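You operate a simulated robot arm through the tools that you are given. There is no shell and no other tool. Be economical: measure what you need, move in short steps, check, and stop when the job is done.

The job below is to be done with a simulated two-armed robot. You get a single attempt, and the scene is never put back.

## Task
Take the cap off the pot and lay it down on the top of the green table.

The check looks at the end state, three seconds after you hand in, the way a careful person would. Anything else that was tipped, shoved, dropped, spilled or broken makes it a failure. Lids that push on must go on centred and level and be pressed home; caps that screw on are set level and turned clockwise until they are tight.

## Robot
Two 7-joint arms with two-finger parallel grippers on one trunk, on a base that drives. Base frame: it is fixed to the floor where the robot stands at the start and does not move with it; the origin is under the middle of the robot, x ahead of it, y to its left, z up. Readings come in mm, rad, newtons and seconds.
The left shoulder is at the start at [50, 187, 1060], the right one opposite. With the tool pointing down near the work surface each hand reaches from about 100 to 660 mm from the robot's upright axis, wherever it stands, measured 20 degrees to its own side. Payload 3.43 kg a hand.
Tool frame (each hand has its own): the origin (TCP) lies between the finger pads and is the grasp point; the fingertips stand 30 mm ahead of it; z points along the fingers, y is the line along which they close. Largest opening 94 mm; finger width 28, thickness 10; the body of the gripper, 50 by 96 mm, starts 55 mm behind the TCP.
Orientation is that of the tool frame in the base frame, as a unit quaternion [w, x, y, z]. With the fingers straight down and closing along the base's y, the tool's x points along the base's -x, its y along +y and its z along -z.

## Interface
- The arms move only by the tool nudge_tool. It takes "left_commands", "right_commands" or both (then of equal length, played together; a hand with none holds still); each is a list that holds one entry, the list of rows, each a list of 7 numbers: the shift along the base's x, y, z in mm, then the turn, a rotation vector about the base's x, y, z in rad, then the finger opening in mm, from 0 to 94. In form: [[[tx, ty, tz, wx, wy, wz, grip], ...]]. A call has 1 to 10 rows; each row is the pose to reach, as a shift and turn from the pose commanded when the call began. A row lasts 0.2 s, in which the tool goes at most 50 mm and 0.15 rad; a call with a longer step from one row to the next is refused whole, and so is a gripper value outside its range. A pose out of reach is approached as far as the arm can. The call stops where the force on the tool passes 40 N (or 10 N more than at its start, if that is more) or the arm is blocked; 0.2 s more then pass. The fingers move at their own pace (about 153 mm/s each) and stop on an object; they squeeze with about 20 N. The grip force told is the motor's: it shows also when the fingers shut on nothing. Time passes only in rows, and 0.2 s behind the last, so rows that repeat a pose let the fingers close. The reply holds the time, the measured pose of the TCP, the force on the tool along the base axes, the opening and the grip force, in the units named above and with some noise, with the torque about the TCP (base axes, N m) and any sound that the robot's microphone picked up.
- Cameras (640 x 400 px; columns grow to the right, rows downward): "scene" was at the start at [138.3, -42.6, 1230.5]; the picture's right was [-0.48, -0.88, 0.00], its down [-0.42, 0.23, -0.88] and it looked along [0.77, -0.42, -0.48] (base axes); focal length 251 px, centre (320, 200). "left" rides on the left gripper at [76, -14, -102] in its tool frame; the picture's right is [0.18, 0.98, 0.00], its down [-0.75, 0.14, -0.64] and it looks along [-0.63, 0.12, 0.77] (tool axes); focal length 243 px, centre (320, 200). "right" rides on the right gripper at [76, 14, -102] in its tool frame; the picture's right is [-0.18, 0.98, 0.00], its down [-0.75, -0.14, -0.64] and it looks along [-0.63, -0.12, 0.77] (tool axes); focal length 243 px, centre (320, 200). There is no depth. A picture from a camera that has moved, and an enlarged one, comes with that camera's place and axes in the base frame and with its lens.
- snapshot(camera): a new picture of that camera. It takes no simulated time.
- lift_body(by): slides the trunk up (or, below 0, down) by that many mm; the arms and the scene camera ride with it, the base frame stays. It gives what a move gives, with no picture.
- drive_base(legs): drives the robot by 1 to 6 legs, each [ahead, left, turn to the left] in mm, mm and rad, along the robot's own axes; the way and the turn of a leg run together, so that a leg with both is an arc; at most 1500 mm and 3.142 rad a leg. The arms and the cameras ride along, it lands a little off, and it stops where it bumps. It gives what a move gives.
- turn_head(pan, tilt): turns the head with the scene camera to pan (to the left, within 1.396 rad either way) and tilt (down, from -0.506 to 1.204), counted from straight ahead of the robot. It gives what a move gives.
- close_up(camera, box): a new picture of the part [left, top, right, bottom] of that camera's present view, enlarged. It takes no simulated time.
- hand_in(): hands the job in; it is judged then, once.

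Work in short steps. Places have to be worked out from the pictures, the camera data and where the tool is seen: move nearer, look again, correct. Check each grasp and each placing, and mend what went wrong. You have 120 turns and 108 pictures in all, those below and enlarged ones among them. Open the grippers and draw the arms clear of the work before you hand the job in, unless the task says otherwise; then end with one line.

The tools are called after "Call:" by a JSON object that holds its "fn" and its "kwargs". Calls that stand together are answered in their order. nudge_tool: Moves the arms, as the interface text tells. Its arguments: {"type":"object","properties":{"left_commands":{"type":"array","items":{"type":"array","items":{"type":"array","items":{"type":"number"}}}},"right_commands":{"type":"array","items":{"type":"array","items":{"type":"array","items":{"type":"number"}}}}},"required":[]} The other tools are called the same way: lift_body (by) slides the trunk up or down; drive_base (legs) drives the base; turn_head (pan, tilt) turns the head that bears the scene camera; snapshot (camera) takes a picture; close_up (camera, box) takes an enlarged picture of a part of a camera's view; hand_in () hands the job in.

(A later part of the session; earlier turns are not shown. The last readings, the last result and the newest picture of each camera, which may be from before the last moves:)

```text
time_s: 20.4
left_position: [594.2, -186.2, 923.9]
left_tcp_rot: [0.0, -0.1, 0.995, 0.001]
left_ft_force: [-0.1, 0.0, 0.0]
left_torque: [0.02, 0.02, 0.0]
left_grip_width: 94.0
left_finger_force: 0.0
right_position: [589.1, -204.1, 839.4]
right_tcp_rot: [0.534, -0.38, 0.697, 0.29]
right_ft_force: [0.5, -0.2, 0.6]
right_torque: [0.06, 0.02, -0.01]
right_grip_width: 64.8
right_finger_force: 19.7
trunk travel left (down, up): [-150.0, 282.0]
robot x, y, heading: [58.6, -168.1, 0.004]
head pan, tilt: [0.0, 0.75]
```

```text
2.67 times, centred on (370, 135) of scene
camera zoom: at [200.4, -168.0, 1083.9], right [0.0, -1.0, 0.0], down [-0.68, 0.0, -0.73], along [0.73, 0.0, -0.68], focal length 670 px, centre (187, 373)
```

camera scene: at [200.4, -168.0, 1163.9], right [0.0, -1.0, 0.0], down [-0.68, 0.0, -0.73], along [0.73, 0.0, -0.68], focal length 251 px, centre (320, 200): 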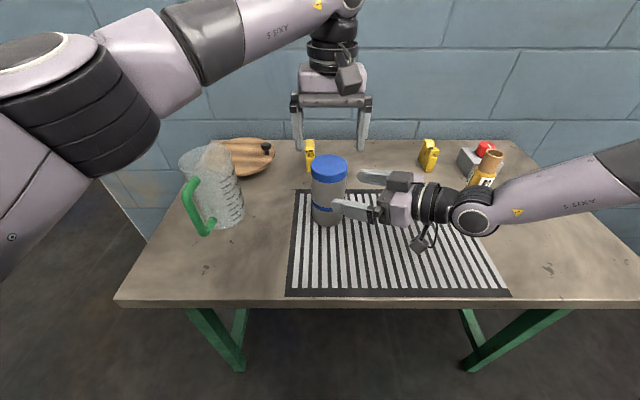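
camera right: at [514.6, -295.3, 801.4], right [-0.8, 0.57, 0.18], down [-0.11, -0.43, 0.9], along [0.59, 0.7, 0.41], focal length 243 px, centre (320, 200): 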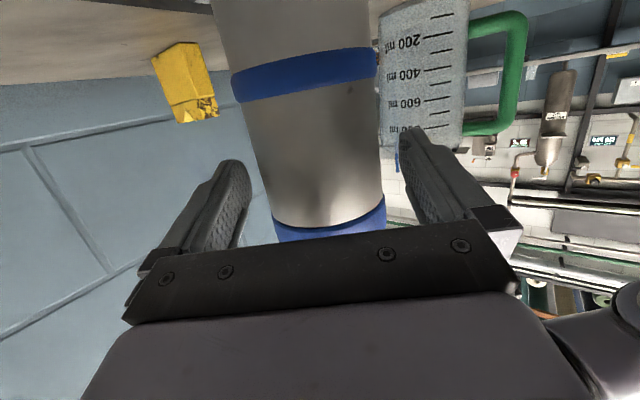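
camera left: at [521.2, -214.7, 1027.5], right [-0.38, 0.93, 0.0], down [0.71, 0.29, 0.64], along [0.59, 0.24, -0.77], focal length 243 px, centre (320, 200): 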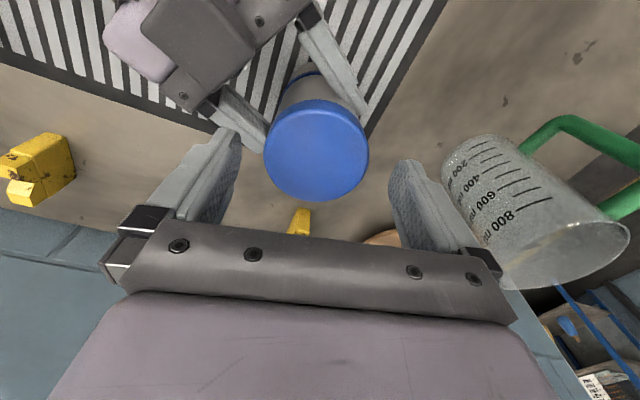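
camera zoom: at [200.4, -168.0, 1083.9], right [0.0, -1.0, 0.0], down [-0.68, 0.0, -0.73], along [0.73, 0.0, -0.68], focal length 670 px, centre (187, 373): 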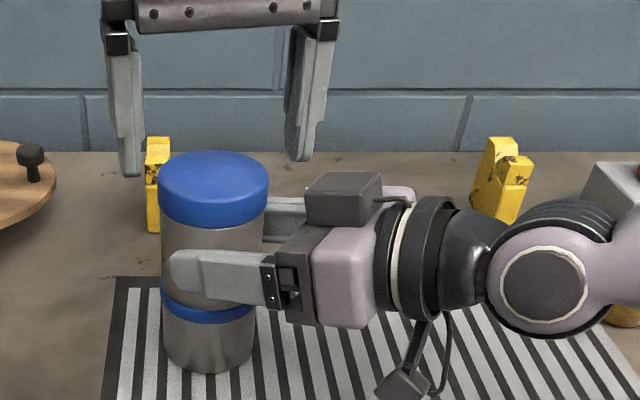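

The cap is within about 2 mm of the left hand's centre. I'll shift by that, lower 21 mm so the tips stop just above the cap's lower edge, and close.

Call:
{"fn": "nudge_tool", "kwargs": {"left_commands": [[[-1, -2, -8, 0, 0, 0, 94], [-1, -2, -15, 0, 0, 0, 94], [-1, -2, -21, 0, 0, 0, 94], [-1, -2, -21, 0, 0, 0, 80], [-1, -2, -21, 0, 0, 0, 70], [-1, -2, -21, 0, 0, 0, 60], [-1, -2, -21, 0, 0, 0, 60]]]}}

Call:
{"fn": "close_up", "kwargs": {"camera": "scene", "box": [250, 60, 490, 210]}}

Call:
{"fn": "snapshot", "kwargs": {"camera": "left"}}

```text
time_s: 21.9
left_position: [592.1, -187.0, 903.3]
left_tcp_rot: [0.0, -0.1, 0.995, 0.0]
left_ft_force: [-2.1, 5.7, 0.8]
left_torque: [0.19, 0.03, 0.1]
left_grip_width: 70.3
left_finger_force: 20.5
right_position: [590.1, -203.7, 840.4]
right_tcp_rot: [0.534, -0.38, 0.697, 0.29]
right_ft_force: [1.1, -4.0, 1.3]
right_torque: [0.23, 0.18, -0.12]
right_grip_width: 64.9
right_finger_force: 19.7
trunk travel left (down, up): [-150.0, 282.0]
robot x, y, heading: [59.5, -167.4, 0.001]
head pan, tilt: [0.0, 0.75]
```

```text
2.67 times, centred on (370, 135) of scene
camera zoom: at [200.3, -167.9, 1083.9], right [0.0, -1.0, 0.0], down [-0.68, 0.0, -0.73], along [0.73, 0.0, -0.68], focal length 670 px, centre (187, 373)
```

zoom: 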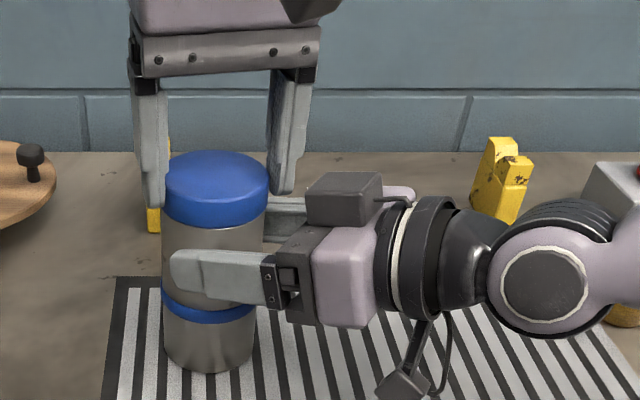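

```text
69 pictures are left
camera left: at [520.0, -216.5, 1006.5], right [-0.38, 0.93, 0.0], down [0.71, 0.29, 0.64], along [0.59, 0.24, -0.77], focal length 243 px, centre (320, 200)
```

left: 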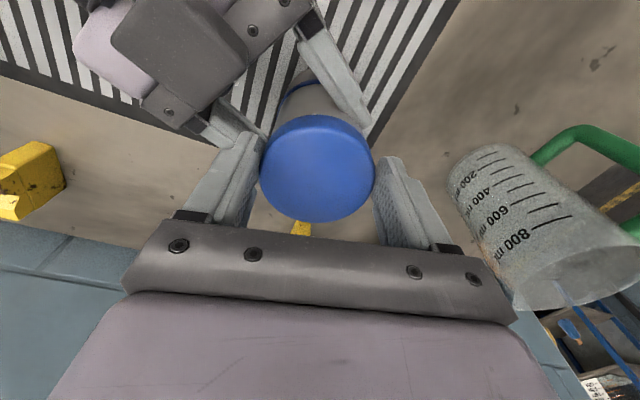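

The cap is gripped at 70.3 mm. I'll test a counter-clockwise twist of 0.6 rad, keeping the height, and read the torque.

Call:
{"fn": "nudge_tool", "kwargs": {"left_commands": [[[0, 0, 0, 0, 0, 0.12, 55], [0, 0, 0, 0, 0, 0.24, 55], [0, 0, 0, 0, 0, 0.36, 55], [0, 0, 0, 0, 0, 0.48, 55], [0, 0, 0, 0, 0, 0.6, 55]]]}}

Call:
{"fn": "snapshot", "kwargs": {"camera": "left"}}

Call:
{"fn": "close_up", "kwargs": {"camera": "scene", "box": [250, 60, 490, 210]}}

```text
time_s: 23.1
left_position: [591.8, -190.2, 903.5]
left_tcp_rot: [0.0, -0.39, 0.921, -0.003]
left_ft_force: [11.2, -14.9, 2.0]
left_torque: [-0.52, -0.45, -0.23]
left_grip_width: 70.1
left_finger_force: 19.8
right_position: [586.9, -200.5, 839.5]
right_tcp_rot: [0.532, -0.385, 0.694, 0.294]
right_ft_force: [-10.3, 14.6, 1.2]
right_torque: [-0.31, -0.27, 0.37]
right_grip_width: 64.9
right_finger_force: 19.5
trunk travel left (down, up): [-150.0, 282.0]
robot x, y, heading: [58.8, -170.2, -0.001]
head pan, tilt: [0.0, 0.75]
```

```text
68 pictures are left
camera left: at [548.6, -253.0, 1006.9], right [-0.83, 0.55, -0.01], down [0.42, 0.64, 0.64], along [0.36, 0.53, -0.77], focal length 243 px, centre (320, 200)
```

left: 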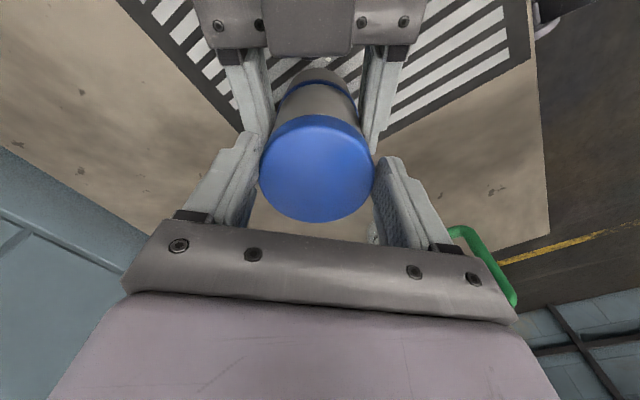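

```text
2.67 times, centred on (370, 135) of scene
camera zoom: at [200.3, -168.1, 1083.9], right [0.0, -1.0, 0.0], down [-0.68, 0.0, -0.73], along [0.73, 0.0, -0.68], focal length 670 px, centre (187, 373)
```

zoom: 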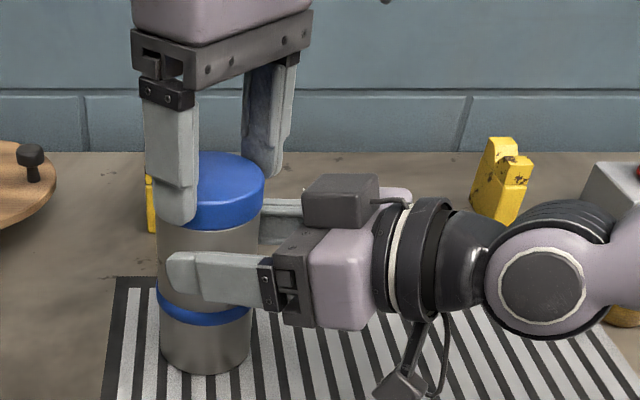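

The twist went round with little torque but 18 N of side load. I'll test a gentle lift of 5 mm to see whether the cap has come free.

Call:
{"fn": "nudge_tool", "kwargs": {"left_commands": [[[0, 0, 2, 0, 0, 0, 55], [0, 0, 4, 0, 0, 0, 55], [0, 0, 6, 0, 0, 0, 55]]]}}

Call:
{"fn": "close_up", "kwargs": {"camera": "scene", "box": [290, 100, 390, 210]}}

```text
time_s: 23.9
left_position: [592.0, -188.3, 908.7]
left_tcp_rot: [0.001, -0.389, 0.921, -0.003]
left_ft_force: [13.3, -15.1, -10.5]
left_torque: [-0.52, -0.54, -0.22]
left_grip_width: 70.7
left_finger_force: 20.4
right_position: [587.5, -202.7, 840.5]
right_tcp_rot: [0.535, -0.381, 0.695, 0.292]
right_ft_force: [-13.1, 15.1, 8.9]
right_torque: [-0.37, -0.35, 0.43]
right_grip_width: 65.5
right_finger_force: 19.8
trunk travel left (down, up): [-150.0, 282.0]
robot x, y, heading: [61.1, -168.6, -0.001]
head pan, tilt: [0.0, 0.75]
```

```text
3.64 times, centred on (340, 155) of scene
camera zoom: at [200.6, -168.0, 1083.8], right [0.0, -1.0, 0.0], down [-0.68, 0.0, -0.73], along [0.73, 0.0, -0.68], focal length 914 px, centre (247, 364)
```

zoom: 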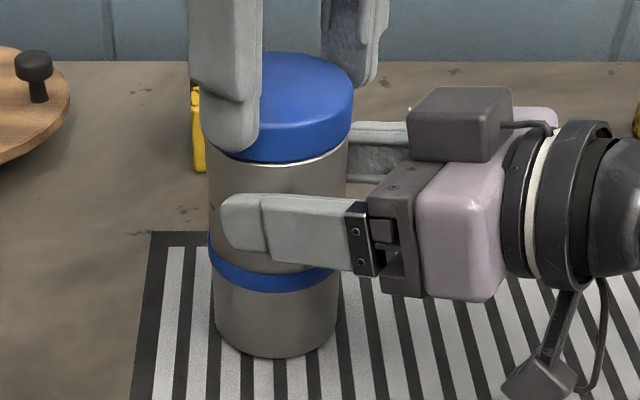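

The pull raised about 10 N and no clear gap shows, so the cap is probably threaded. The side load means the true axis lies further to +x, -y of my hand centre, so I'll go back down and shift to null it.

Call:
{"fn": "nudge_tool", "kwargs": {"left_commands": [[[2, -2, -3, 0, 0, 0, 55], [4, -4, -5, 0, 0, 0, 55], [4, -4, -5, 0, 0, 0, 55]]]}}

```text
time_s: 24.8
left_position: [595.1, -191.2, 905.8]
left_tcp_rot: [0.0, -0.39, 0.921, -0.001]
left_ft_force: [-3.4, -6.6, 5.6]
left_torque: [-0.1, 0.27, -0.03]
left_grip_width: 70.4
left_finger_force: 20.4
right_position: [590.7, -205.3, 839.2]
right_tcp_rot: [0.534, -0.379, 0.698, 0.289]
right_ft_force: [2.8, 6.9, 0.3]
right_torque: [-0.06, -0.08, 0.05]
right_grip_width: 65.1
right_finger_force: 19.4
trunk travel left (down, up): [-150.0, 282.0]
robot x, y, heading: [61.5, -168.0, -0.006]
head pan, tilt: [0.0, 0.75]
```

The side load is mostly nulled with the axis at about (595, -192). I'll keep twisting counter-clockwise by another 0.6 rad about this centre.

Call:
{"fn": "nudge_tool", "kwargs": {"left_commands": [[[0, -1, 0, 0, 0, 0.12, 55], [0, -1, 0, 0, 0, 0.24, 55], [0, -1, 0, 0, 0, 0.36, 55], [0, -1, 0, 0, 0, 0.48, 55], [0, -1, 0, 0, 0, 0.6, 55]]]}}

Call:
{"fn": "close_up", "kwargs": {"camera": "scene", "box": [290, 100, 390, 210]}}

Call:
{"fn": "snapshot", "kwargs": {"camera": "right"}}

```text
time_s: 25.9
left_position: [596.0, -191.2, 905.8]
left_tcp_rot: [0.003, -0.647, 0.763, -0.001]
left_ft_force: [17.6, -1.9, 11.4]
left_torque: [-0.03, -0.64, -0.21]
left_grip_width: 70.4
left_finger_force: 20.2
right_position: [587.3, -202.7, 838.4]
right_tcp_rot: [0.533, -0.383, 0.696, 0.292]
right_ft_force: [-14.5, -1.9, -0.8]
right_torque: [-0.09, -0.61, 0.36]
right_grip_width: 65.3
right_finger_force: 20.1
trunk travel left (down, up): [-150.0, 282.0]
robot x, y, heading: [57.7, -169.6, 0.004]
head pan, tilt: [0.0, 0.75]
```

```text
3.64 times, centred on (340, 155) of scene
camera zoom: at [199.9, -168.2, 1084.0], right [0.0, -1.0, 0.0], down [-0.68, 0.0, -0.73], along [0.73, 0.0, -0.68], focal length 914 px, centre (247, 364)
```

zoom: 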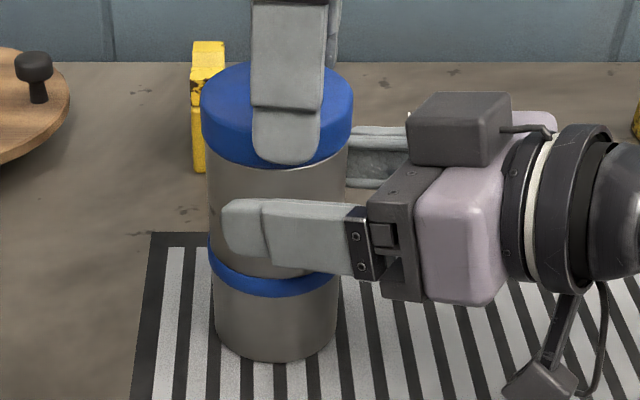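

```text
64 pictures are left
camera right: at [512.8, -294.9, 791.0], right [-0.8, 0.57, 0.18], down [-0.11, -0.43, 0.9], along [0.59, 0.7, 0.41], focal length 243 px, centre (320, 200)
```

right: 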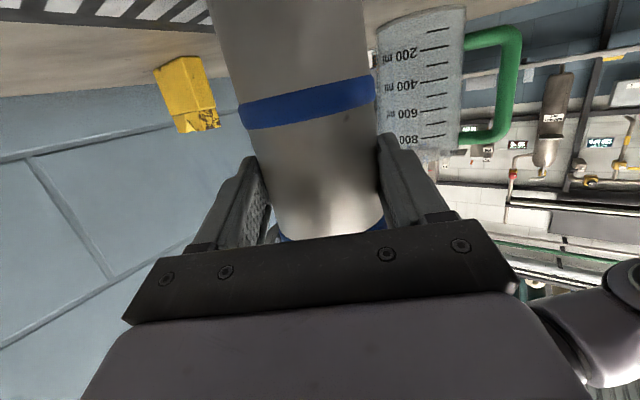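

The load now points along +x, which puts the axis at about (599, -190), as the right camera said; the +11 N in z hints that the cap is rising. I'll open, rise clear, turn back 1.2 rad, recentre, and grip again.

Call:
{"fn": "nudge_tool", "kwargs": {"left_commands": [[[2, 1, 1, 0, 0, 0, 70], [3, 1, 2, 0, 0, 0, 90], [3, 1, 2, 0, 0, 0, 94], [3, 1, 22, 0, 0, 0, 94]]]}}

Call:
{"fn": "nudge_tool", "kwargs": {"left_commands": [[[0, 0, 0, 0, 0, -0.14, 94], [0, 0, 0, 0, 0, -0.28, 94], [0, 0, 0, 0, 0, -0.42, 94], [0, 0, 0, 0, 0, -0.56, 94], [0, 0, 0, 0, 0, -0.7, 94], [0, 0, 0, 0, 0, -0.84, 94], [0, 0, 0, 0, 0, -0.98, 94], [0, 0, 0, 0, 0, -1.12, 94], [0, 0, 0, 0, 0, -1.2, 94]]]}}

Call:
{"fn": "close_up", "kwargs": {"camera": "scene", "box": [290, 100, 390, 210]}}

Call:
{"fn": "snapshot", "kwargs": {"camera": "left"}}

```text
time_s: 26.9
left_position: [607.2, -169.1, 916.7]
left_tcp_rot: [-0.009, -0.66, 0.751, 0.006]
left_ft_force: [-0.5, 0.9, -0.2]
left_torque: [0.0, 0.0, 0.0]
left_grip_width: 94.0
left_finger_force: 0.0
left hand out of reach, approached as far as the arm can: row 4
right_position: [588.9, -203.8, 839.8]
right_tcp_rot: [0.534, -0.38, 0.697, 0.29]
right_ft_force: [0.1, -0.6, -2.2]
right_torque: [-0.06, 0.04, -0.01]
right_grip_width: 64.6
right_finger_force: 20.5
trunk travel left (down, up): [-150.0, 282.0]
robot x, y, heading: [59.0, -167.6, 0.003]
head pan, tilt: [0.0, 0.75]
```

```text
time_s: 29.1
left_position: [609.8, -164.4, 923.8]
left_tcp_rot: [-0.006, -0.124, 0.992, -0.008]
left_ft_force: [0.4, 0.2, -0.9]
left_torque: [-0.02, 0.01, 0.0]
left_grip_width: 94.1
left_finger_force: 0.1
right_position: [588.7, -203.9, 838.9]
right_tcp_rot: [0.534, -0.382, 0.696, 0.291]
right_ft_force: [0.1, 0.4, -1.1]
right_torque: [0.03, 0.02, 0.01]
right_grip_width: 64.1
right_finger_force: 19.9
trunk travel left (down, up): [-150.0, 282.0]
robot x, y, heading: [60.8, -166.9, 0.002]
head pan, tilt: [0.0, 0.75]
stopped in row 9 (left hand): the arm was blocked; the commanded pose is now the measured one
```

```text
3.64 times, centred on (340, 155) of scene
camera zoom: at [200.5, -167.9, 1083.9], right [0.0, -1.0, 0.0], down [-0.68, 0.0, -0.73], along [0.73, 0.0, -0.68], focal length 914 px, centre (247, 364)
```

zoom: 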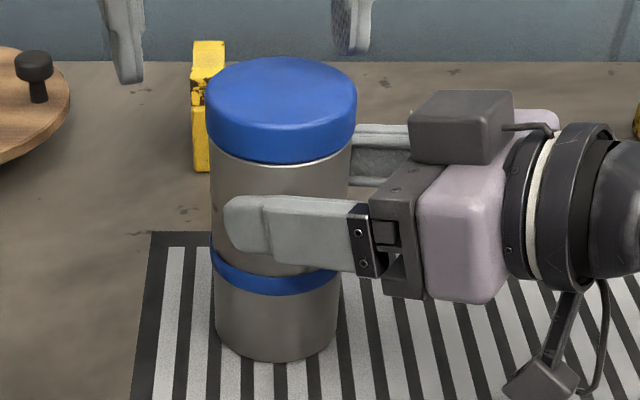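

```text
62 pictures are left
camera left: at [540.4, -195.3, 1028.6], right [-0.42, 0.91, -0.01], down [0.7, 0.33, 0.63], along [0.57, 0.26, -0.78], focal length 243 px, centre (320, 200)
```

left: 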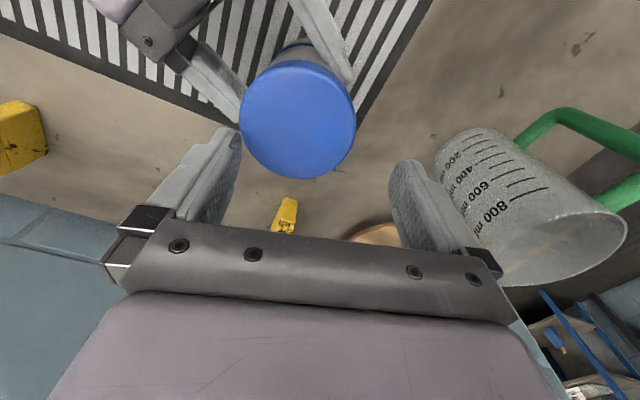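

The left arm ran near a joint limit while rising and drifted, but nothing was touched. I'll recentre it over (599, -190), remove the slight tilt, and look.

Call:
{"fn": "nudge_tool", "kwargs": {"left_commands": [[[-6, -13, 0, 0.009, -0.005, -0.02, 94], [-11, -25.5, 0, 0.017, -0.01, -0.05, 94], [-11, -25.5, 0, 0.017, -0.01, -0.05, 94]]]}}

Call:
{"fn": "snapshot", "kwargs": {"camera": "left"}}

Call:
{"fn": "close_up", "kwargs": {"camera": "scene", "box": [250, 60, 490, 210]}}

```text
time_s: 29.9
left_position: [600.2, -181.4, 923.3]
left_tcp_rot: [-0.002, -0.108, 0.994, -0.002]
left_ft_force: [0.2, -0.5, -0.2]
left_torque: [0.01, -0.03, -0.04]
left_grip_width: 94.1
left_finger_force: 0.0
left hand out of reach, approached as far as the arm can: row 2
right_position: [590.6, -204.5, 839.5]
right_tcp_rot: [0.533, -0.381, 0.697, 0.291]
right_ft_force: [-0.5, 0.5, -2.8]
right_torque: [-0.05, 0.02, -0.01]
right_grip_width: 64.4
right_finger_force: 19.7
trunk travel left (down, up): [-150.0, 282.0]
robot x, y, heading: [55.2, -166.8, 0.002]
head pan, tilt: [0.0, 0.75]
```

```text
61 pictures are left
camera left: at [529.6, -210.6, 1027.0], right [-0.39, 0.92, 0.0], down [0.71, 0.3, 0.64], along [0.59, 0.25, -0.77], focal length 243 px, centre (320, 200)
```

left: 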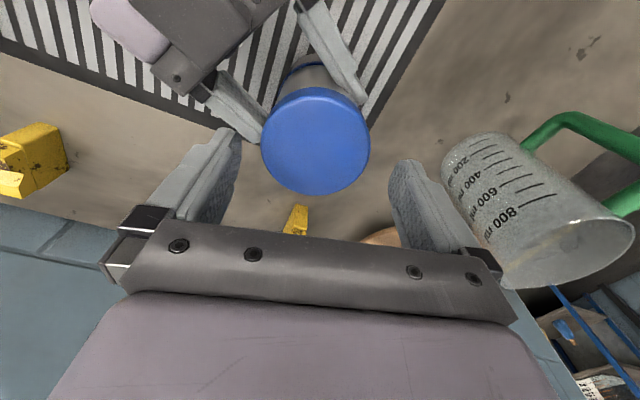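

```text
2.67 times, centred on (370, 135) of scene
camera zoom: at [200.6, -168.0, 1083.8], right [0.0, -1.0, 0.0], down [-0.68, 0.0, -0.73], along [0.73, 0.0, -0.68], focal length 670 px, centre (187, 373)
```

zoom: 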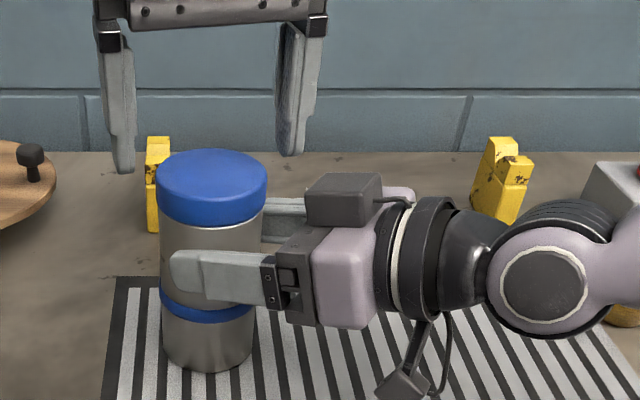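

It settled 9 mm short in y. I'll retry the remaining shift.

Call:
{"fn": "nudge_tool", "kwargs": {"left_commands": [[[-1, -4, 0, 0.002, -0.002, 0, 94], [-1.5, -8, 0, 0.004, -0.004, 0, 94], [-1.5, -8, 0, 0.004, -0.004, 0, 94]]]}}

Call:
{"fn": "snapshot", "kwargs": {"camera": "scene"}}

Call:
{"fn": "snapshot", "kwargs": {"camera": "left"}}

```text
time_s: 30.8
left_position: [598.9, -186.2, 923.8]
left_tcp_rot: [0.0, -0.109, 0.994, -0.002]
left_ft_force: [-0.1, -0.3, -1.3]
left_torque: [0.0, 0.01, -0.02]
left_grip_width: 94.0
left_finger_force: 0.1
left hand out of reach, approached as far as the arm can: row 1, 2, 3
right_position: [589.3, -204.0, 838.9]
right_tcp_rot: [0.533, -0.381, 0.697, 0.291]
right_ft_force: [0.2, 0.5, -1.6]
right_torque: [-0.08, 0.05, 0.02]
right_grip_width: 64.6
right_finger_force: 20.2
trunk travel left (down, up): [-150.0, 282.0]
robot x, y, heading: [58.3, -168.0, -0.001]
head pan, tilt: [0.0, 0.75]
```

```text
59 pictures are left
camera scene: at [200.6, -168.0, 1083.8], right [0.0, -1.0, 0.0], down [-0.68, 0.0, -0.73], along [0.73, 0.0, -0.68], focal length 251 px, centre (320, 200)
```

scene: 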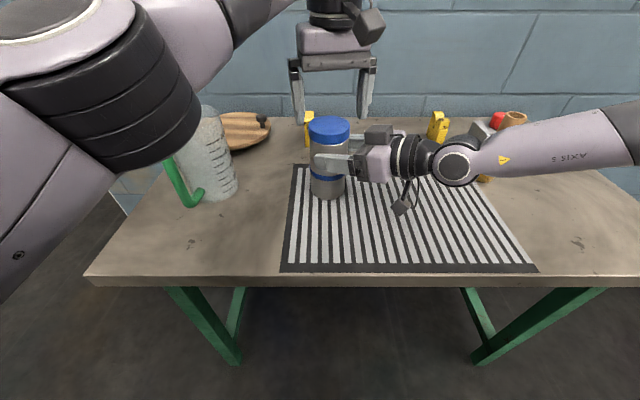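

```text
58 pictures are left
camera left: at [526.5, -216.1, 1026.9], right [-0.39, 0.92, 0.0], down [0.7, 0.3, 0.64], along [0.59, 0.25, -0.77], focal length 243 px, centre (320, 200)
```

left: 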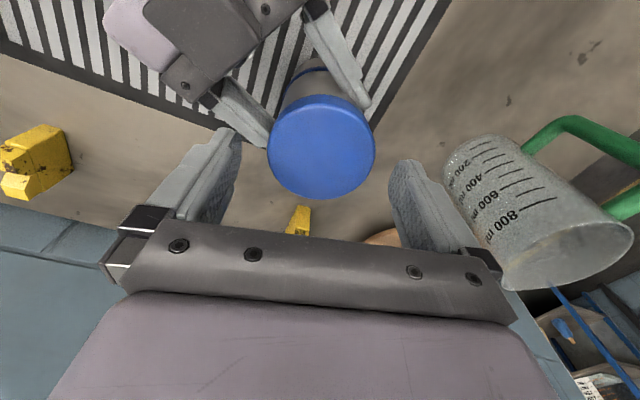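

The hand is within about 5 mm of centre, inside the finger clearance. I'll make a small shift, lower to z≈904, and grip the cap again.

Call:
{"fn": "nudge_tool", "kwargs": {"left_commands": [[[-1, -1, -7, 0, 0, 0, 94], [-2, -2, -14, 0, 0, 0, 94], [-2, -2, -20, 0, 0, 0, 94], [-2, -2, -20, 0, 0, 0, 80], [-2, -2, -20, 0, 0, 0, 70], [-2, -2, -20, 0, 0, 0, 55], [-2, -2, -20, 0, 0, 0, 55]]]}}

```text
time_s: 31.5
left_position: [586.7, -201.7, 914.3]
left_tcp_rot: [0.008, -0.094, 0.996, 0.001]
left_ft_force: [0.2, -1.3, 11.0]
left_torque: [0.46, 0.02, -0.05]
left_grip_width: 93.1
left_finger_force: 0.0
right_position: [589.1, -203.5, 839.1]
right_tcp_rot: [0.535, -0.381, 0.697, 0.289]
right_ft_force: [-2.0, 0.1, 2.8]
right_torque: [-0.06, 0.11, 0.14]
right_grip_width: 64.5
right_finger_force: 19.5
trunk travel left (down, up): [-150.0, 282.0]
robot x, y, heading: [57.0, -168.9, 0.0]
head pan, tilt: [0.0, 0.75]
stopped in row 3 (left hand): the force on the tool passed its limit at 45 N (the readings are from after the stop); the commanded pose is now the measured one
```

The left arm jumped sideways and a finger seems to have landed on the cap. I'll look before doing anything else.

Call:
{"fn": "close_up", "kwargs": {"camera": "scene", "box": [250, 60, 490, 210]}}

Call:
{"fn": "snapshot", "kwargs": {"camera": "left"}}

Call:
{"fn": "snapshot", "kwargs": {"camera": "scene"}}

```text
2.67 times, centred on (370, 135) of scene
camera zoom: at [199.5, -168.1, 1084.2], right [0.0, -1.0, 0.0], down [-0.68, 0.0, -0.73], along [0.73, 0.0, -0.68], focal length 670 px, centre (187, 373)
```

zoom: 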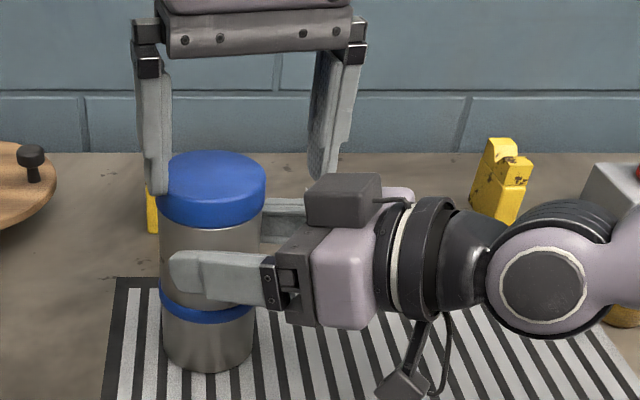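

```text
56 pictures are left
camera left: at [513.6, -229.8, 1017.0], right [-0.37, 0.93, 0.0], down [0.7, 0.28, 0.66], along [0.61, 0.24, -0.76], focal length 243 px, centre (320, 200)
```

left: 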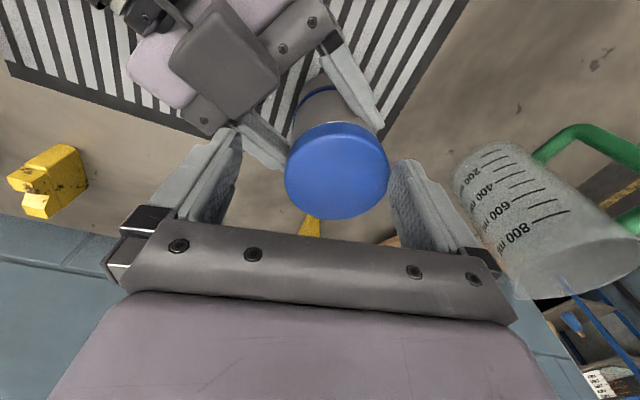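

```text
55 pictures are left
camera scene: at [199.5, -168.1, 1084.2], right [0.0, -1.0, 0.0], down [-0.68, 0.0, -0.73], along [0.73, 0.0, -0.68], focal length 251 px, centre (320, 200)
```

scene: 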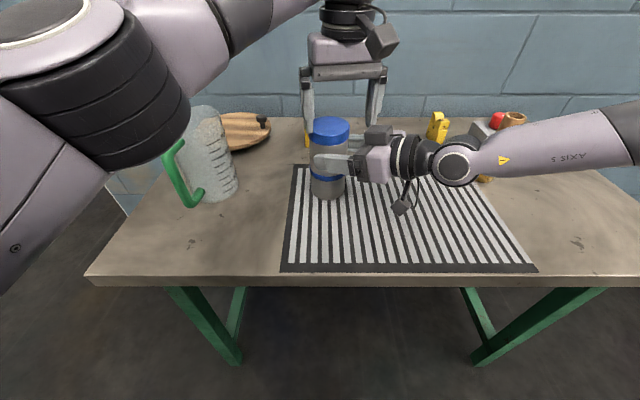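

The pot stayed put and the finger just rests on the cap's left edge. I'll rise 12 mm, recentre in small steps, and fix the tilt.

Call:
{"fn": "nudge_tool", "kwargs": {"left_commands": [[[0, 0, 6, 0, 0, 0, 94], [0, 0, 12, 0, 0, 0, 94], [4, 5, 12, 0, 0, 0, 94], [7, 9, 12, -0.008, -0.008, 0, 94], [10, 13, 12, -0.015, -0.015, 0, 94], [10, 13, 12, -0.015, -0.015, 0, 94]]]}}

Call:
{"fn": "snapshot", "kwargs": {"camera": "left"}}

```text
time_s: 32.9
left_position: [596.9, -188.2, 924.9]
left_tcp_rot: [0.013, -0.094, 0.995, -0.006]
left_ft_force: [0.3, -0.3, -1.0]
left_torque: [0.01, -0.03, -0.04]
left_grip_width: 94.2
left_finger_force: 0.1
right_position: [590.9, -203.1, 838.8]
right_tcp_rot: [0.535, -0.381, 0.696, 0.29]
right_ft_force: [0.6, 1.5, 8.8]
right_torque: [0.73, -0.18, -0.02]
right_grip_width: 64.6
right_finger_force: 20.3
trunk travel left (down, up): [-150.0, 282.0]
robot x, y, heading: [61.4, -166.8, 0.003]
head pan, tilt: [0.0, 0.75]
```

```text
54 pictures are left
camera left: at [522.7, -215.2, 1026.9], right [-0.37, 0.93, -0.02], down [0.69, 0.29, 0.66], along [0.62, 0.23, -0.75], focal length 243 px, centre (320, 200)
```

left: 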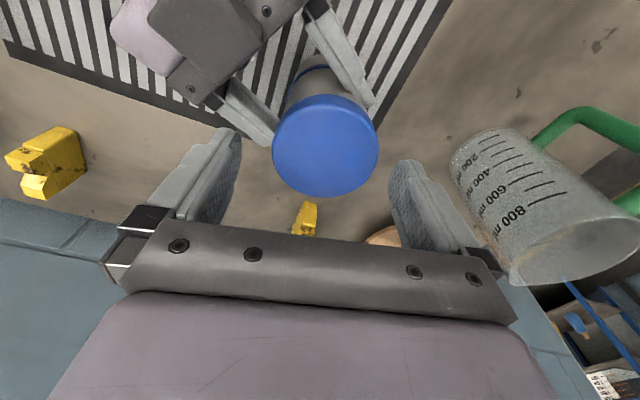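

The force pattern and the right camera agree on an axis at about (600, -187). I'll correct the tilt, move there, and check before lowering.

Call:
{"fn": "nudge_tool", "kwargs": {"left_commands": [[[2, 1, 0, 0.005, 0.013, 0, 94], [3, 1, 0, 0.0095, 0.027, 0, 94], [3, 1, 0, 0.0095, 0.027, 0, 94]]]}}

```text
time_s: 33.9
left_position: [612.5, -160.2, 929.0]
left_tcp_rot: [-0.002, -0.121, 0.993, -0.009]
left_ft_force: [-0.9, -0.5, 1.4]
left_torque: [0.02, -0.02, -0.02]
left_grip_width: 94.1
left_finger_force: 0.1
right_position: [589.5, -204.7, 838.1]
right_tcp_rot: [0.534, -0.381, 0.697, 0.289]
right_ft_force: [0.4, 1.2, 0.5]
right_torque: [0.2, 0.05, 0.0]
right_grip_width: 64.2
right_finger_force: 20.2
trunk travel left (down, up): [-150.0, 282.0]
robot x, y, heading: [55.6, -165.8, -0.003]
head pan, tilt: [0.0, 0.75]
stopped in row 3 (left hand): the arm was blocked; the commanded pose is now the measured one
```

The left arm sits in an awkward joint configuration and jumps. I'll raise it well clear and pull it back left, to unwind it before coming in again.

Call:
{"fn": "nudge_tool", "kwargs": {"left_commands": [[[0, 0, 40, 0, 0, 0, 94], [0, 0, 80, 0, 0, -0.05, 94], [-10, 10, 120, 0, 0, -0.1, 94], [-30, 30, 150, 0, 0, -0.15, 94], [-60, 50, 160, 0, 0, -0.2, 94], [-90, 70, 160, 0, 0, -0.24, 94], [-90, 70, 160, 0, 0, -0.24, 94]]]}}

Call:
{"fn": "snapshot", "kwargs": {"camera": "scene"}}

```text
time_s: 35.5
left_position: [523.0, -92.1, 1087.9]
left_tcp_rot: [-0.002, 0.002, 1.0, -0.008]
left_ft_force: [-0.2, 0.4, 0.4]
left_torque: [-0.02, 0.0, 0.01]
left_grip_width: 93.9
left_finger_force: 0.1
left hand out of reach, approached as far as the arm can: row 1, 2, 3, 4, 5
right_position: [590.4, -205.1, 838.7]
right_tcp_rot: [0.535, -0.382, 0.696, 0.29]
right_ft_force: [-1.7, 0.3, 4.1]
right_torque: [0.23, 0.15, 0.03]
right_grip_width: 64.4
right_finger_force: 20.2
trunk travel left (down, up): [-150.0, 282.0]
robot x, y, heading: [58.8, -171.1, 0.007]
head pan, tilt: [0.0, 0.75]
```

```text
53 pictures are left
camera scene: at [200.1, -167.9, 1084.0], right [0.0, -1.0, 0.0], down [-0.68, 0.0, -0.73], along [0.73, 0.0, -0.68], focal length 251 px, centre (320, 200)
```

scene: 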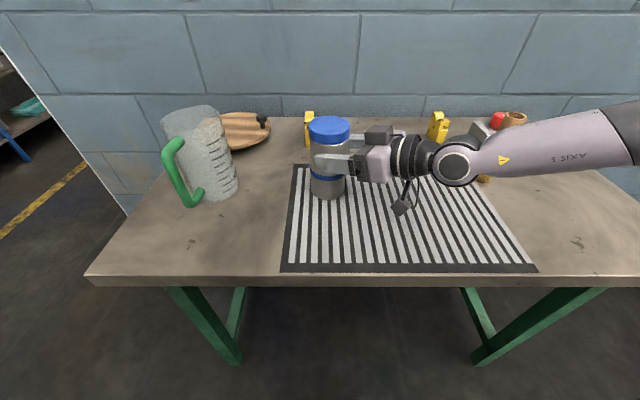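

The left arm is free and unwound now. I'll bring it back above the pot at z≈1000 with the tilt corrected and no yaw.

Call:
{"fn": "nudge_tool", "kwargs": {"left_commands": [[[15, -19, -10, 0.016, -0.004, 0, 94], [30, -38, -25, 0.016, -0.004, 0, 94], [45, -57, -45, 0.016, -0.004, 0, 94], [60, -76, -65, 0.016, -0.004, 0, 94], [77, -95, -85, 0.016, -0.004, 0, 94], [77, -95, -85, 0.016, -0.004, 0, 94]]]}}

Call:
{"fn": "snapshot", "kwargs": {"camera": "scene"}}

```text
time_s: 37.1
left_position: [586.2, -129.9, 1024.0]
left_tcp_rot: [0.002, -0.04, 0.999, -0.03]
left_ft_force: [-0.1, -1.0, -1.0]
left_torque: [-0.02, -0.01, 0.0]
left_grip_width: 94.1
left_finger_force: 0.1
left hand out of reach, approached as far as the arm can: row 3, 4, 5, 6
right_position: [590.1, -205.2, 839.2]
right_tcp_rot: [0.535, -0.382, 0.696, 0.29]
right_ft_force: [0.2, 1.1, -0.3]
right_torque: [0.1, 0.06, 0.0]
right_grip_width: 64.3
right_finger_force: 19.8
trunk travel left (down, up): [-150.0, 282.0]
robot x, y, heading: [57.4, -166.3, 0.002]
head pan, tilt: [0.0, 0.75]
stopped in row 6 (left hand): the arm was blocked; the commanded pose is now the measured one
```

```text
52 pictures are left
camera scene: at [200.5, -167.8, 1083.7], right [0.0, -1.0, 0.0], down [-0.68, 0.0, -0.73], along [0.73, 0.0, -0.68], focal length 251 px, centre (320, 200)
```

scene: 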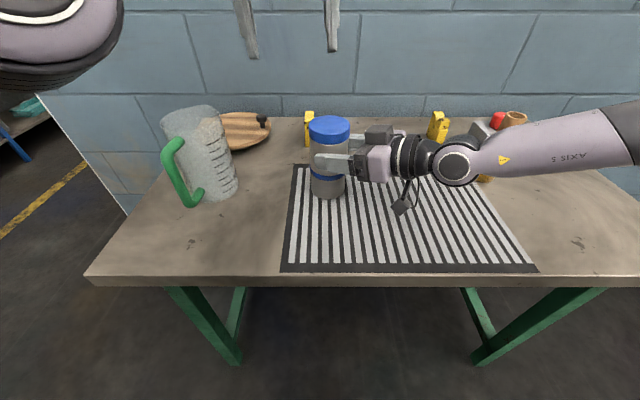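

This posture blocks even earlier. I'll regroup: release and back the right hand off the pot, raise the left, raise the trunk, and shift the robot to the right so both arms work in easier postures.

Call:
{"fn": "nudge_tool", "kwargs": {"right_commands": [[[0, 0, 0, 0, 0, 0, 80], [0, 0, 0, 0, 0, 0, 94], [0, 0, 0, 0, 0, 0, 94], [-12, -18, 5, 0, 0, 0, 94], [-24, -36, 11, 0, 0, 0, 94], [-36, -54, 17, 0, 0, 0, 94], [-48, -73, 23, 0, 0, 0, 94], [-60, -92, 29, 0, 0, 0, 94]]], "left_commands": [[[0, 0, 0, 0, 0, 0, 94], [-15, 5, 15, 0, 0, 0, 94], [-30, 10, 30, 0, 0, 0.02, 94], [-50, 20, 45, 0, 0, 0.05, 94], [-75, 30, 60, 0, 0, 0.05, 94], [-100, 40, 75, 0, 0, 0.05, 94], [-125, 50, 90, 0, 0, 0.05, 94], [-150, 60, 100, 0, 0, 0.05, 94]]]}}

Call:
{"fn": "snapshot", "kwargs": {"camera": "scene"}}

```text
time_s: 38.9
left_position: [434.0, -71.4, 1125.6]
left_tcp_rot: [0.004, -0.063, 0.998, -0.029]
left_ft_force: [0.0, 0.8, 0.0]
left_torque: [0.03, -0.03, 0.0]
left_grip_width: 94.0
left_finger_force: 0.0
right_position: [529.8, -295.9, 868.3]
right_tcp_rot: [0.534, -0.381, 0.697, 0.289]
right_ft_force: [0.0, 0.3, 0.2]
right_torque: [-0.02, -0.01, -0.01]
right_grip_width: 94.2
right_finger_force: 0.1
trunk travel left (down, up): [-150.0, 282.0]
robot x, y, heading: [57.9, -164.9, 0.003]
head pan, tilt: [0.0, 0.75]
```

```text
51 pictures are left
camera scene: at [200.4, -167.9, 1083.9], right [0.0, -1.0, 0.0], down [-0.68, 0.0, -0.73], along [0.73, 0.0, -0.68], focal length 251 px, centre (320, 200)
```

scene: 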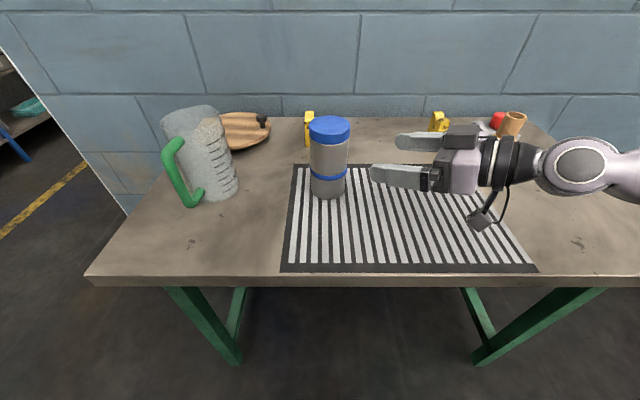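

The pot is still upright and in place. I'll raise the trunk 120 mm, drive the robot 110 mm right, and get the left hand level again.

Call:
{"fn": "lift_body", "kwargs": {"by": 120}}

Call:
{"fn": "drive_base", "kwargs": {"legs": [[0, -110, 0]]}}

Call:
{"fn": "nudge_tool", "kwargs": {"left_commands": [[[0, 0, -30, 0.02, 0.004, -0.04, 94], [0, 0, -60, 0.04, 0.008, -0.08, 94], [0, 0, -90, 0.057, 0.012, -0.126, 94], [0, 0, -120, 0.057, 0.012, -0.126, 94], [0, 0, -120, 0.057, 0.012, -0.126, 94]]]}}

Call:
{"fn": "snapshot", "kwargs": {"camera": "scene"}}

```text
time_s: 40.4
left_position: [434.5, -71.5, 1245.1]
left_tcp_rot: [0.003, -0.063, 0.998, -0.03]
left_ft_force: [1.0, -0.8, -0.4]
left_torque: [0.0, 0.01, -0.01]
left_grip_width: 94.1
left_finger_force: 0.0
right_position: [531.3, -295.9, 987.9]
right_tcp_rot: [0.534, -0.381, 0.697, 0.289]
right_ft_force: [-0.1, 0.7, -0.2]
right_torque: [0.03, 0.02, 0.02]
right_grip_width: 93.9
right_finger_force: 0.1
trunk travel left (down, up): [-270.0, 162.0]
robot x, y, heading: [56.9, -169.3, -0.001]
head pan, tilt: [0.0, 0.75]
```

```text
time_s: 42.0
left_position: [434.6, -183.7, 1245.1]
left_tcp_rot: [0.003, -0.063, 0.998, -0.03]
left_ft_force: [0.1, -0.1, -0.5]
left_torque: [0.01, 0.01, -0.02]
left_grip_width: 94.1
left_finger_force: 0.1
right_position: [530.2, -406.5, 988.2]
right_tcp_rot: [0.534, -0.381, 0.697, 0.289]
right_ft_force: [0.5, 1.0, -0.1]
right_torque: [0.0, 0.02, -0.02]
right_grip_width: 94.1
right_finger_force: 0.0
trunk travel left (down, up): [-270.0, 162.0]
robot x, y, heading: [58.8, -281.3, -0.004]
head pan, tilt: [0.0, 0.75]
```

```text
time_s: 43.2
left_position: [434.6, -182.9, 1124.4]
left_tcp_rot: [-0.003, 0.0, 1.0, -0.001]
left_ft_force: [0.0, -0.1, 0.7]
left_torque: [-0.01, 0.01, -0.01]
left_grip_width: 94.1
left_finger_force: 0.0
right_position: [531.2, -408.1, 988.8]
right_tcp_rot: [0.535, -0.381, 0.697, 0.289]
right_ft_force: [-0.5, -0.1, -0.3]
right_torque: [0.0, 0.0, 0.03]
right_grip_width: 93.8
right_finger_force: 0.0
trunk travel left (down, up): [-270.0, 162.0]
robot x, y, heading: [58.3, -282.3, -0.001]
head pan, tilt: [0.0, 0.75]
```

```text
50 pictures are left
camera scene: at [200.6, -279.2, 1203.9], right [0.0, -1.0, 0.0], down [-0.68, 0.0, -0.73], along [0.73, 0.0, -0.68], focal length 251 px, centre (320, 200)
```

scene: 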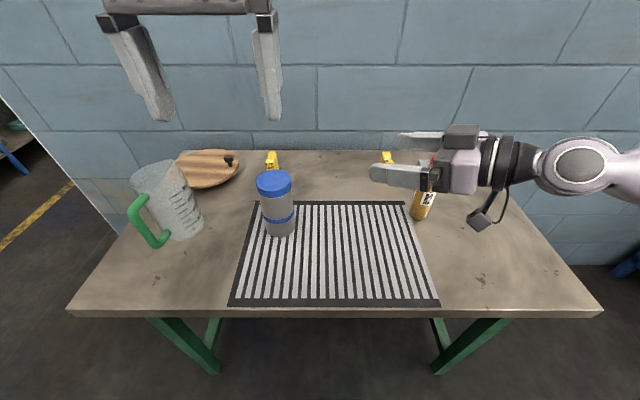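

Everything on the table is where it was. I'll bring the left hand over the pot again and see whether it reaches cleanly, testing its yaw range high above the cap.

Call:
{"fn": "nudge_tool", "kwargs": {"left_commands": [[[33, -1, -25, 0, 0, 0, 94], [66, -2, -50, 0, 0, 0, 94], [99, -3, -75, 0, 0, 0, 94], [132, -4, -100, 0, 0, 0, 94], [165, -4, -130, 0, 0, 0, 94], [165, -4, -130, 0, 0, 0, 94]]]}}

Call:
{"fn": "nudge_tool", "kwargs": {"left_commands": [[[0, 0, 0, 0, 0, 0.15, 94], [0, 0, 0, 0, 0, 0.3, 94], [0, 0, 0, 0, 0, 0.45, 94], [0, 0, 0, 0, 0, 0.6, 94], [0, 0, 0, 0, 0, 0.75, 94], [0, 0, 0, 0, 0, 0.9, 94], [0, 0, 0, 0, 0, 1.05, 94], [0, 0, 0, 0, 0, 1.2, 94], [0, 0, 0, 0, 0, 1.35, 94]]]}}

Call:
{"fn": "snapshot", "kwargs": {"camera": "scene"}}

```text
time_s: 44.6
left_position: [598.8, -187.2, 993.9]
left_tcp_rot: [-0.003, 0.0, 1.0, -0.001]
left_ft_force: [0.4, -0.9, -0.3]
left_torque: [0.03, 0.0, -0.02]
left_grip_width: 94.1
left_finger_force: 0.1
right_position: [532.2, -408.2, 988.7]
right_tcp_rot: [0.535, -0.38, 0.697, 0.288]
right_ft_force: [0.5, -0.2, 0.7]
right_torque: [-0.02, -0.04, -0.02]
right_grip_width: 94.2
right_finger_force: 0.0
trunk travel left (down, up): [-270.0, 162.0]
robot x, y, heading: [58.4, -281.3, 0.002]
head pan, tilt: [0.0, 0.75]
```

```text
time_s: 46.6
left_position: [600.5, -186.6, 995.2]
left_tcp_rot: [-0.003, -0.626, 0.78, -0.003]
left_ft_force: [0.4, 1.0, 0.0]
left_torque: [0.0, 0.01, -0.01]
left_grip_width: 93.8
left_finger_force: 0.1
right_position: [530.4, -408.4, 987.8]
right_tcp_rot: [0.535, -0.38, 0.697, 0.288]
right_ft_force: [0.5, 0.3, 0.3]
right_torque: [-0.03, -0.02, 0.0]
right_grip_width: 94.1
right_finger_force: 0.1
trunk travel left (down, up): [-270.0, 162.0]
robot x, y, heading: [59.6, -281.0, -0.001]
head pan, tilt: [0.0, 0.75]
```

```text
49 pictures are left
camera scene: at [200.6, -279.2, 1203.9], right [0.0, -1.0, 0.0], down [-0.68, 0.0, -0.73], along [0.73, 0.0, -0.68], focal length 251 px, centre (320, 200)
```

scene: 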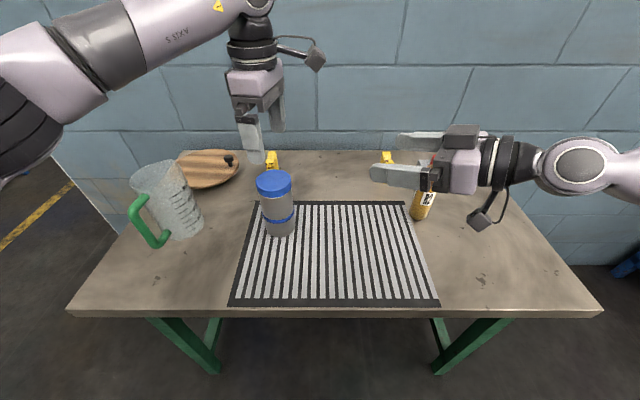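

Now the left hand turns through 1.35 rad cleanly. I'll look from this yaw to pin down the cap centre independently of camera bias.

Call:
{"fn": "snapshot", "kwargs": {"camera": "left"}}

Call:
{"fn": "close_up", "kwargs": {"camera": "scene", "box": [236, 155, 316, 245]}}

```text
48 pictures are left
camera left: at [596.6, -263.6, 1098.7], right [-1.0, 0.03, 0.0], down [0.03, 0.77, 0.64], along [0.02, 0.64, -0.77], focal length 243 px, centre (320, 200)
```

left: 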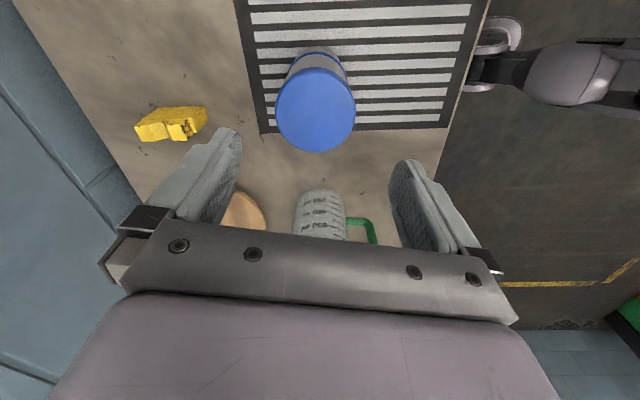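

```text
4.44 times, centred on (276, 200) of scene
camera zoom: at [200.6, -279.2, 1203.9], right [0.0, -1.0, 0.0], down [-0.68, 0.0, -0.73], along [0.73, 0.0, -0.68], focal length 1118 px, centre (516, 200)
```

zoom: 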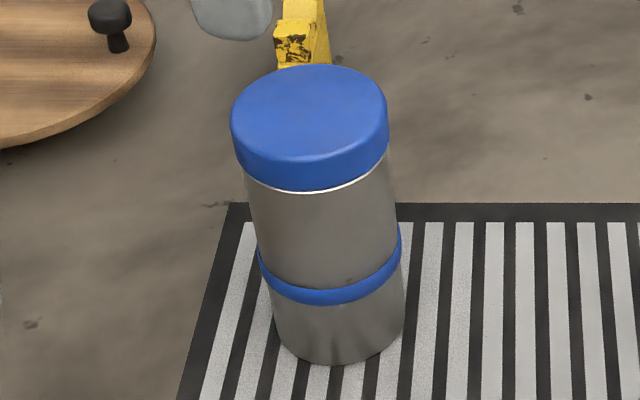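

Scene and hand views agree on the axis at about (599, -187). Now I'll re-approach with the right hand at about 25° pitch, stopping short of the pot.

Call:
{"fn": "nudge_tool", "kwargs": {"right_commands": [[[4, 35, -26, -0.037, 0.024, 0, 94], [8, 70, -53, -0.074, 0.047, 0, 94], [12, 105, -80, -0.11, 0.07, 0, 94], [16, 141, -106, -0.147, 0.094, 0, 94], [16, 141, -106, -0.147, 0.094, 0, 94]]]}}

Call:
{"fn": "snapshot", "kwargs": {"camera": "right"}}

Call:
{"fn": "snapshot", "kwargs": {"camera": "scene"}}

```text
time_s: 47.8
left_position: [598.4, -186.4, 994.8]
left_tcp_rot: [-0.001, -0.624, 0.781, -0.003]
left_ft_force: [0.7, -0.2, 0.5]
left_torque: [-0.01, 0.0, 0.03]
left_grip_width: 94.2
left_finger_force: 0.1
right_position: [530.1, -308.5, 910.2]
right_tcp_rot: [0.472, -0.405, 0.741, 0.254]
right_ft_force: [0.0, -0.1, 0.6]
right_torque: [0.01, 0.02, -0.03]
right_grip_width: 93.9
right_finger_force: 0.1
right hand out of reach, approached as far as the arm can: row 3, 4, 5
trunk travel left (down, up): [-270.0, 162.0]
robot x, y, heading: [58.9, -283.2, 0.004]
head pan, tilt: [0.0, 0.75]
```

```text
46 pictures are left
camera right: at [451.1, -406.0, 883.4], right [-0.78, 0.6, 0.16], down [-0.03, -0.29, 0.96], along [0.62, 0.74, 0.24], focal length 243 px, centre (320, 200)
```

right: 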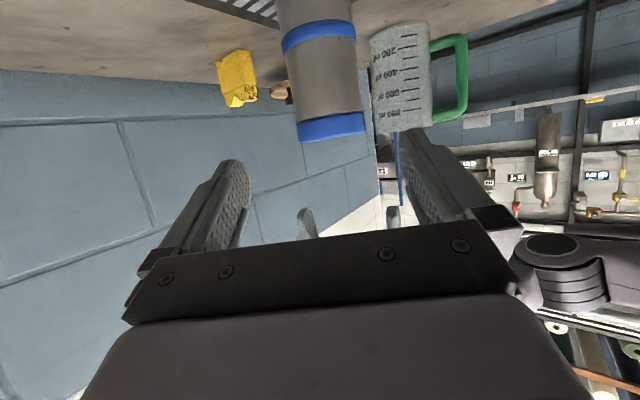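

```text
45 pictures are left
camera scene: at [200.5, -279.3, 1203.9], right [0.0, -1.0, 0.0], down [-0.68, 0.0, -0.73], along [0.73, 0.0, -0.68], focal length 251 px, centre (320, 200)
```

scene: 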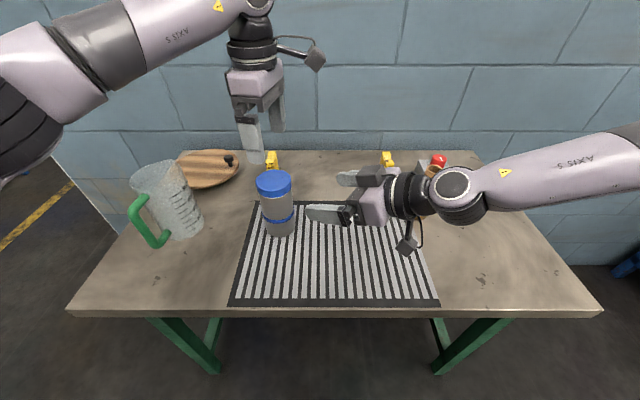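

The reach limit depends on pitch. I'll steepen the right hand to about 38°, which reached fine earlier, and retry the approach point.

Call:
{"fn": "nudge_tool", "kwargs": {"right_commands": [[[0, 0, 0, -0.095, 0.062, 0, 94], [0, 0, 0, -0.19, 0.123, 0, 94], [4, 10, -5, -0.19, 0.123, 0, 94], [8, 20, -10, -0.19, 0.123, 0, 94], [11, 32, -12, -0.19, 0.123, 0, 94], [11, 32, -12, -0.19, 0.123, 0, 94]]]}}

```text
time_s: 49.2
left_position: [599.2, -186.9, 994.8]
left_tcp_rot: [-0.002, -0.625, 0.781, -0.003]
left_ft_force: [0.0, 0.0, 0.5]
left_torque: [0.02, -0.02, 0.04]
left_grip_width: 94.1
left_finger_force: 0.0
right_position: [529.2, -311.3, 911.7]
right_tcp_rot: [0.385, -0.431, 0.79, 0.207]
right_ft_force: [0.0, 0.5, -0.3]
right_torque: [0.0, 0.0, 0.0]
right_grip_width: 94.1
right_finger_force: 0.0
right hand out of reach, approached as far as the arm can: row 3, 4, 5, 6
trunk travel left (down, up): [-270.0, 162.0]
robot x, y, heading: [59.9, -280.5, 0.006]
head pan, tilt: [0.0, 0.75]
```

The limit now is the right arm crossing the robot's middle. I'll back the right hand off, move the robot 75 mm back to the left as a compromise, and raise the trunk 30 mm.

Call:
{"fn": "nudge_tool", "kwargs": {"right_commands": [[[-10, -40, 10, 0, 0, 0, 94], [-20, -80, 20, 0, 0, 0, 94]]]}}

Call:
{"fn": "lift_body", "kwargs": {"by": 30}}

Call:
{"fn": "drive_base", "kwargs": {"legs": [[0, 75, 0]]}}

Call:
{"fn": "nudge_tool", "kwargs": {"left_commands": [[[0, -25, -8, 0, 0, 0, 94], [0, -50, -16, 0, 0, 0, 94], [0, -75, -25, 0, 0, 0, 94], [0, -75, -25, 0, 0, 0, 94]]], "right_commands": [[[10, 15, -15, 0, 0, 0, 94], [20, 30, -30, 0, 0, 0, 94], [30, 45, -50, 0, 0, 0, 94], [30, 45, -50, 0, 0, 0, 94]]]}}

Call:
{"fn": "snapshot", "kwargs": {"camera": "scene"}}

```text
time_s: 49.8
left_position: [599.7, -187.1, 996.1]
left_tcp_rot: [-0.003, -0.625, 0.781, -0.003]
left_ft_force: [-0.4, 0.0, -0.6]
left_torque: [0.04, -0.02, 0.0]
left_grip_width: 93.8
left_finger_force: 0.1
right_position: [508.0, -390.6, 929.7]
right_tcp_rot: [0.385, -0.43, 0.79, 0.206]
right_ft_force: [-0.1, -0.3, 0.4]
right_torque: [0.03, -0.02, -0.01]
right_grip_width: 93.9
right_finger_force: 0.1
trunk travel left (down, up): [-270.0, 162.0]
robot x, y, heading: [56.3, -280.3, -0.005]
head pan, tilt: [0.0, 0.75]
```

```text
time_s: 50.6
left_position: [599.3, -187.9, 1026.1]
left_tcp_rot: [-0.003, -0.625, 0.781, -0.003]
left_ft_force: [-0.6, -0.2, -0.2]
left_torque: [0.0, -0.01, -0.01]
left_grip_width: 93.7
left_finger_force: 0.1
right_position: [508.2, -392.4, 959.4]
right_tcp_rot: [0.385, -0.432, 0.789, 0.207]
right_ft_force: [0.4, 0.3, -0.2]
right_torque: [-0.02, 0.0, 0.01]
right_grip_width: 93.7
right_finger_force: 0.0
trunk travel left (down, up): [-300.0, 132.0]
robot x, y, heading: [59.9, -278.4, 0.001]
head pan, tilt: [0.0, 0.75]
```

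```text
time_s: 51.9
left_position: [599.8, -112.4, 1024.9]
left_tcp_rot: [-0.002, -0.625, 0.781, -0.003]
left_ft_force: [-0.1, 0.1, -0.2]
left_torque: [-0.03, 0.03, -0.04]
left_grip_width: 94.3
left_finger_force: 0.1
right_position: [509.1, -317.2, 958.8]
right_tcp_rot: [0.385, -0.431, 0.79, 0.207]
right_ft_force: [-0.5, 0.4, 0.3]
right_torque: [-0.01, 0.02, -0.01]
right_grip_width: 94.2
right_finger_force: 0.0
trunk travel left (down, up): [-300.0, 132.0]
robot x, y, heading: [60.1, -206.4, 0.0]
head pan, tilt: [0.0, 0.75]
```

```text
time_s: 52.9
left_position: [599.7, -188.7, 999.5]
left_tcp_rot: [-0.003, -0.625, 0.781, -0.003]
left_ft_force: [-0.2, 0.7, -0.2]
left_torque: [-0.02, -0.01, 0.02]
left_grip_width: 94.2
left_finger_force: 0.1
right_position: [539.6, -271.9, 909.4]
right_tcp_rot: [0.384, -0.431, 0.79, 0.206]
right_ft_force: [1.2, -0.2, 0.4]
right_torque: [0.0, 0.05, 0.01]
right_grip_width: 94.0
right_finger_force: 0.1
trunk travel left (down, up): [-300.0, 132.0]
robot x, y, heading: [58.7, -204.0, 0.001]
head pan, tilt: [0.0, 0.75]
```

```text
44 pictures are left
camera scene: at [200.6, -205.3, 1233.9], right [0.0, -1.0, 0.0], down [-0.68, 0.0, -0.73], along [0.73, 0.0, -0.68], focal length 251 px, centre (320, 200)
```

scene: 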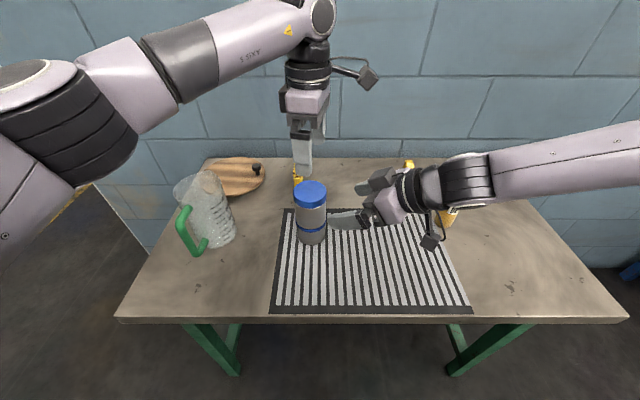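

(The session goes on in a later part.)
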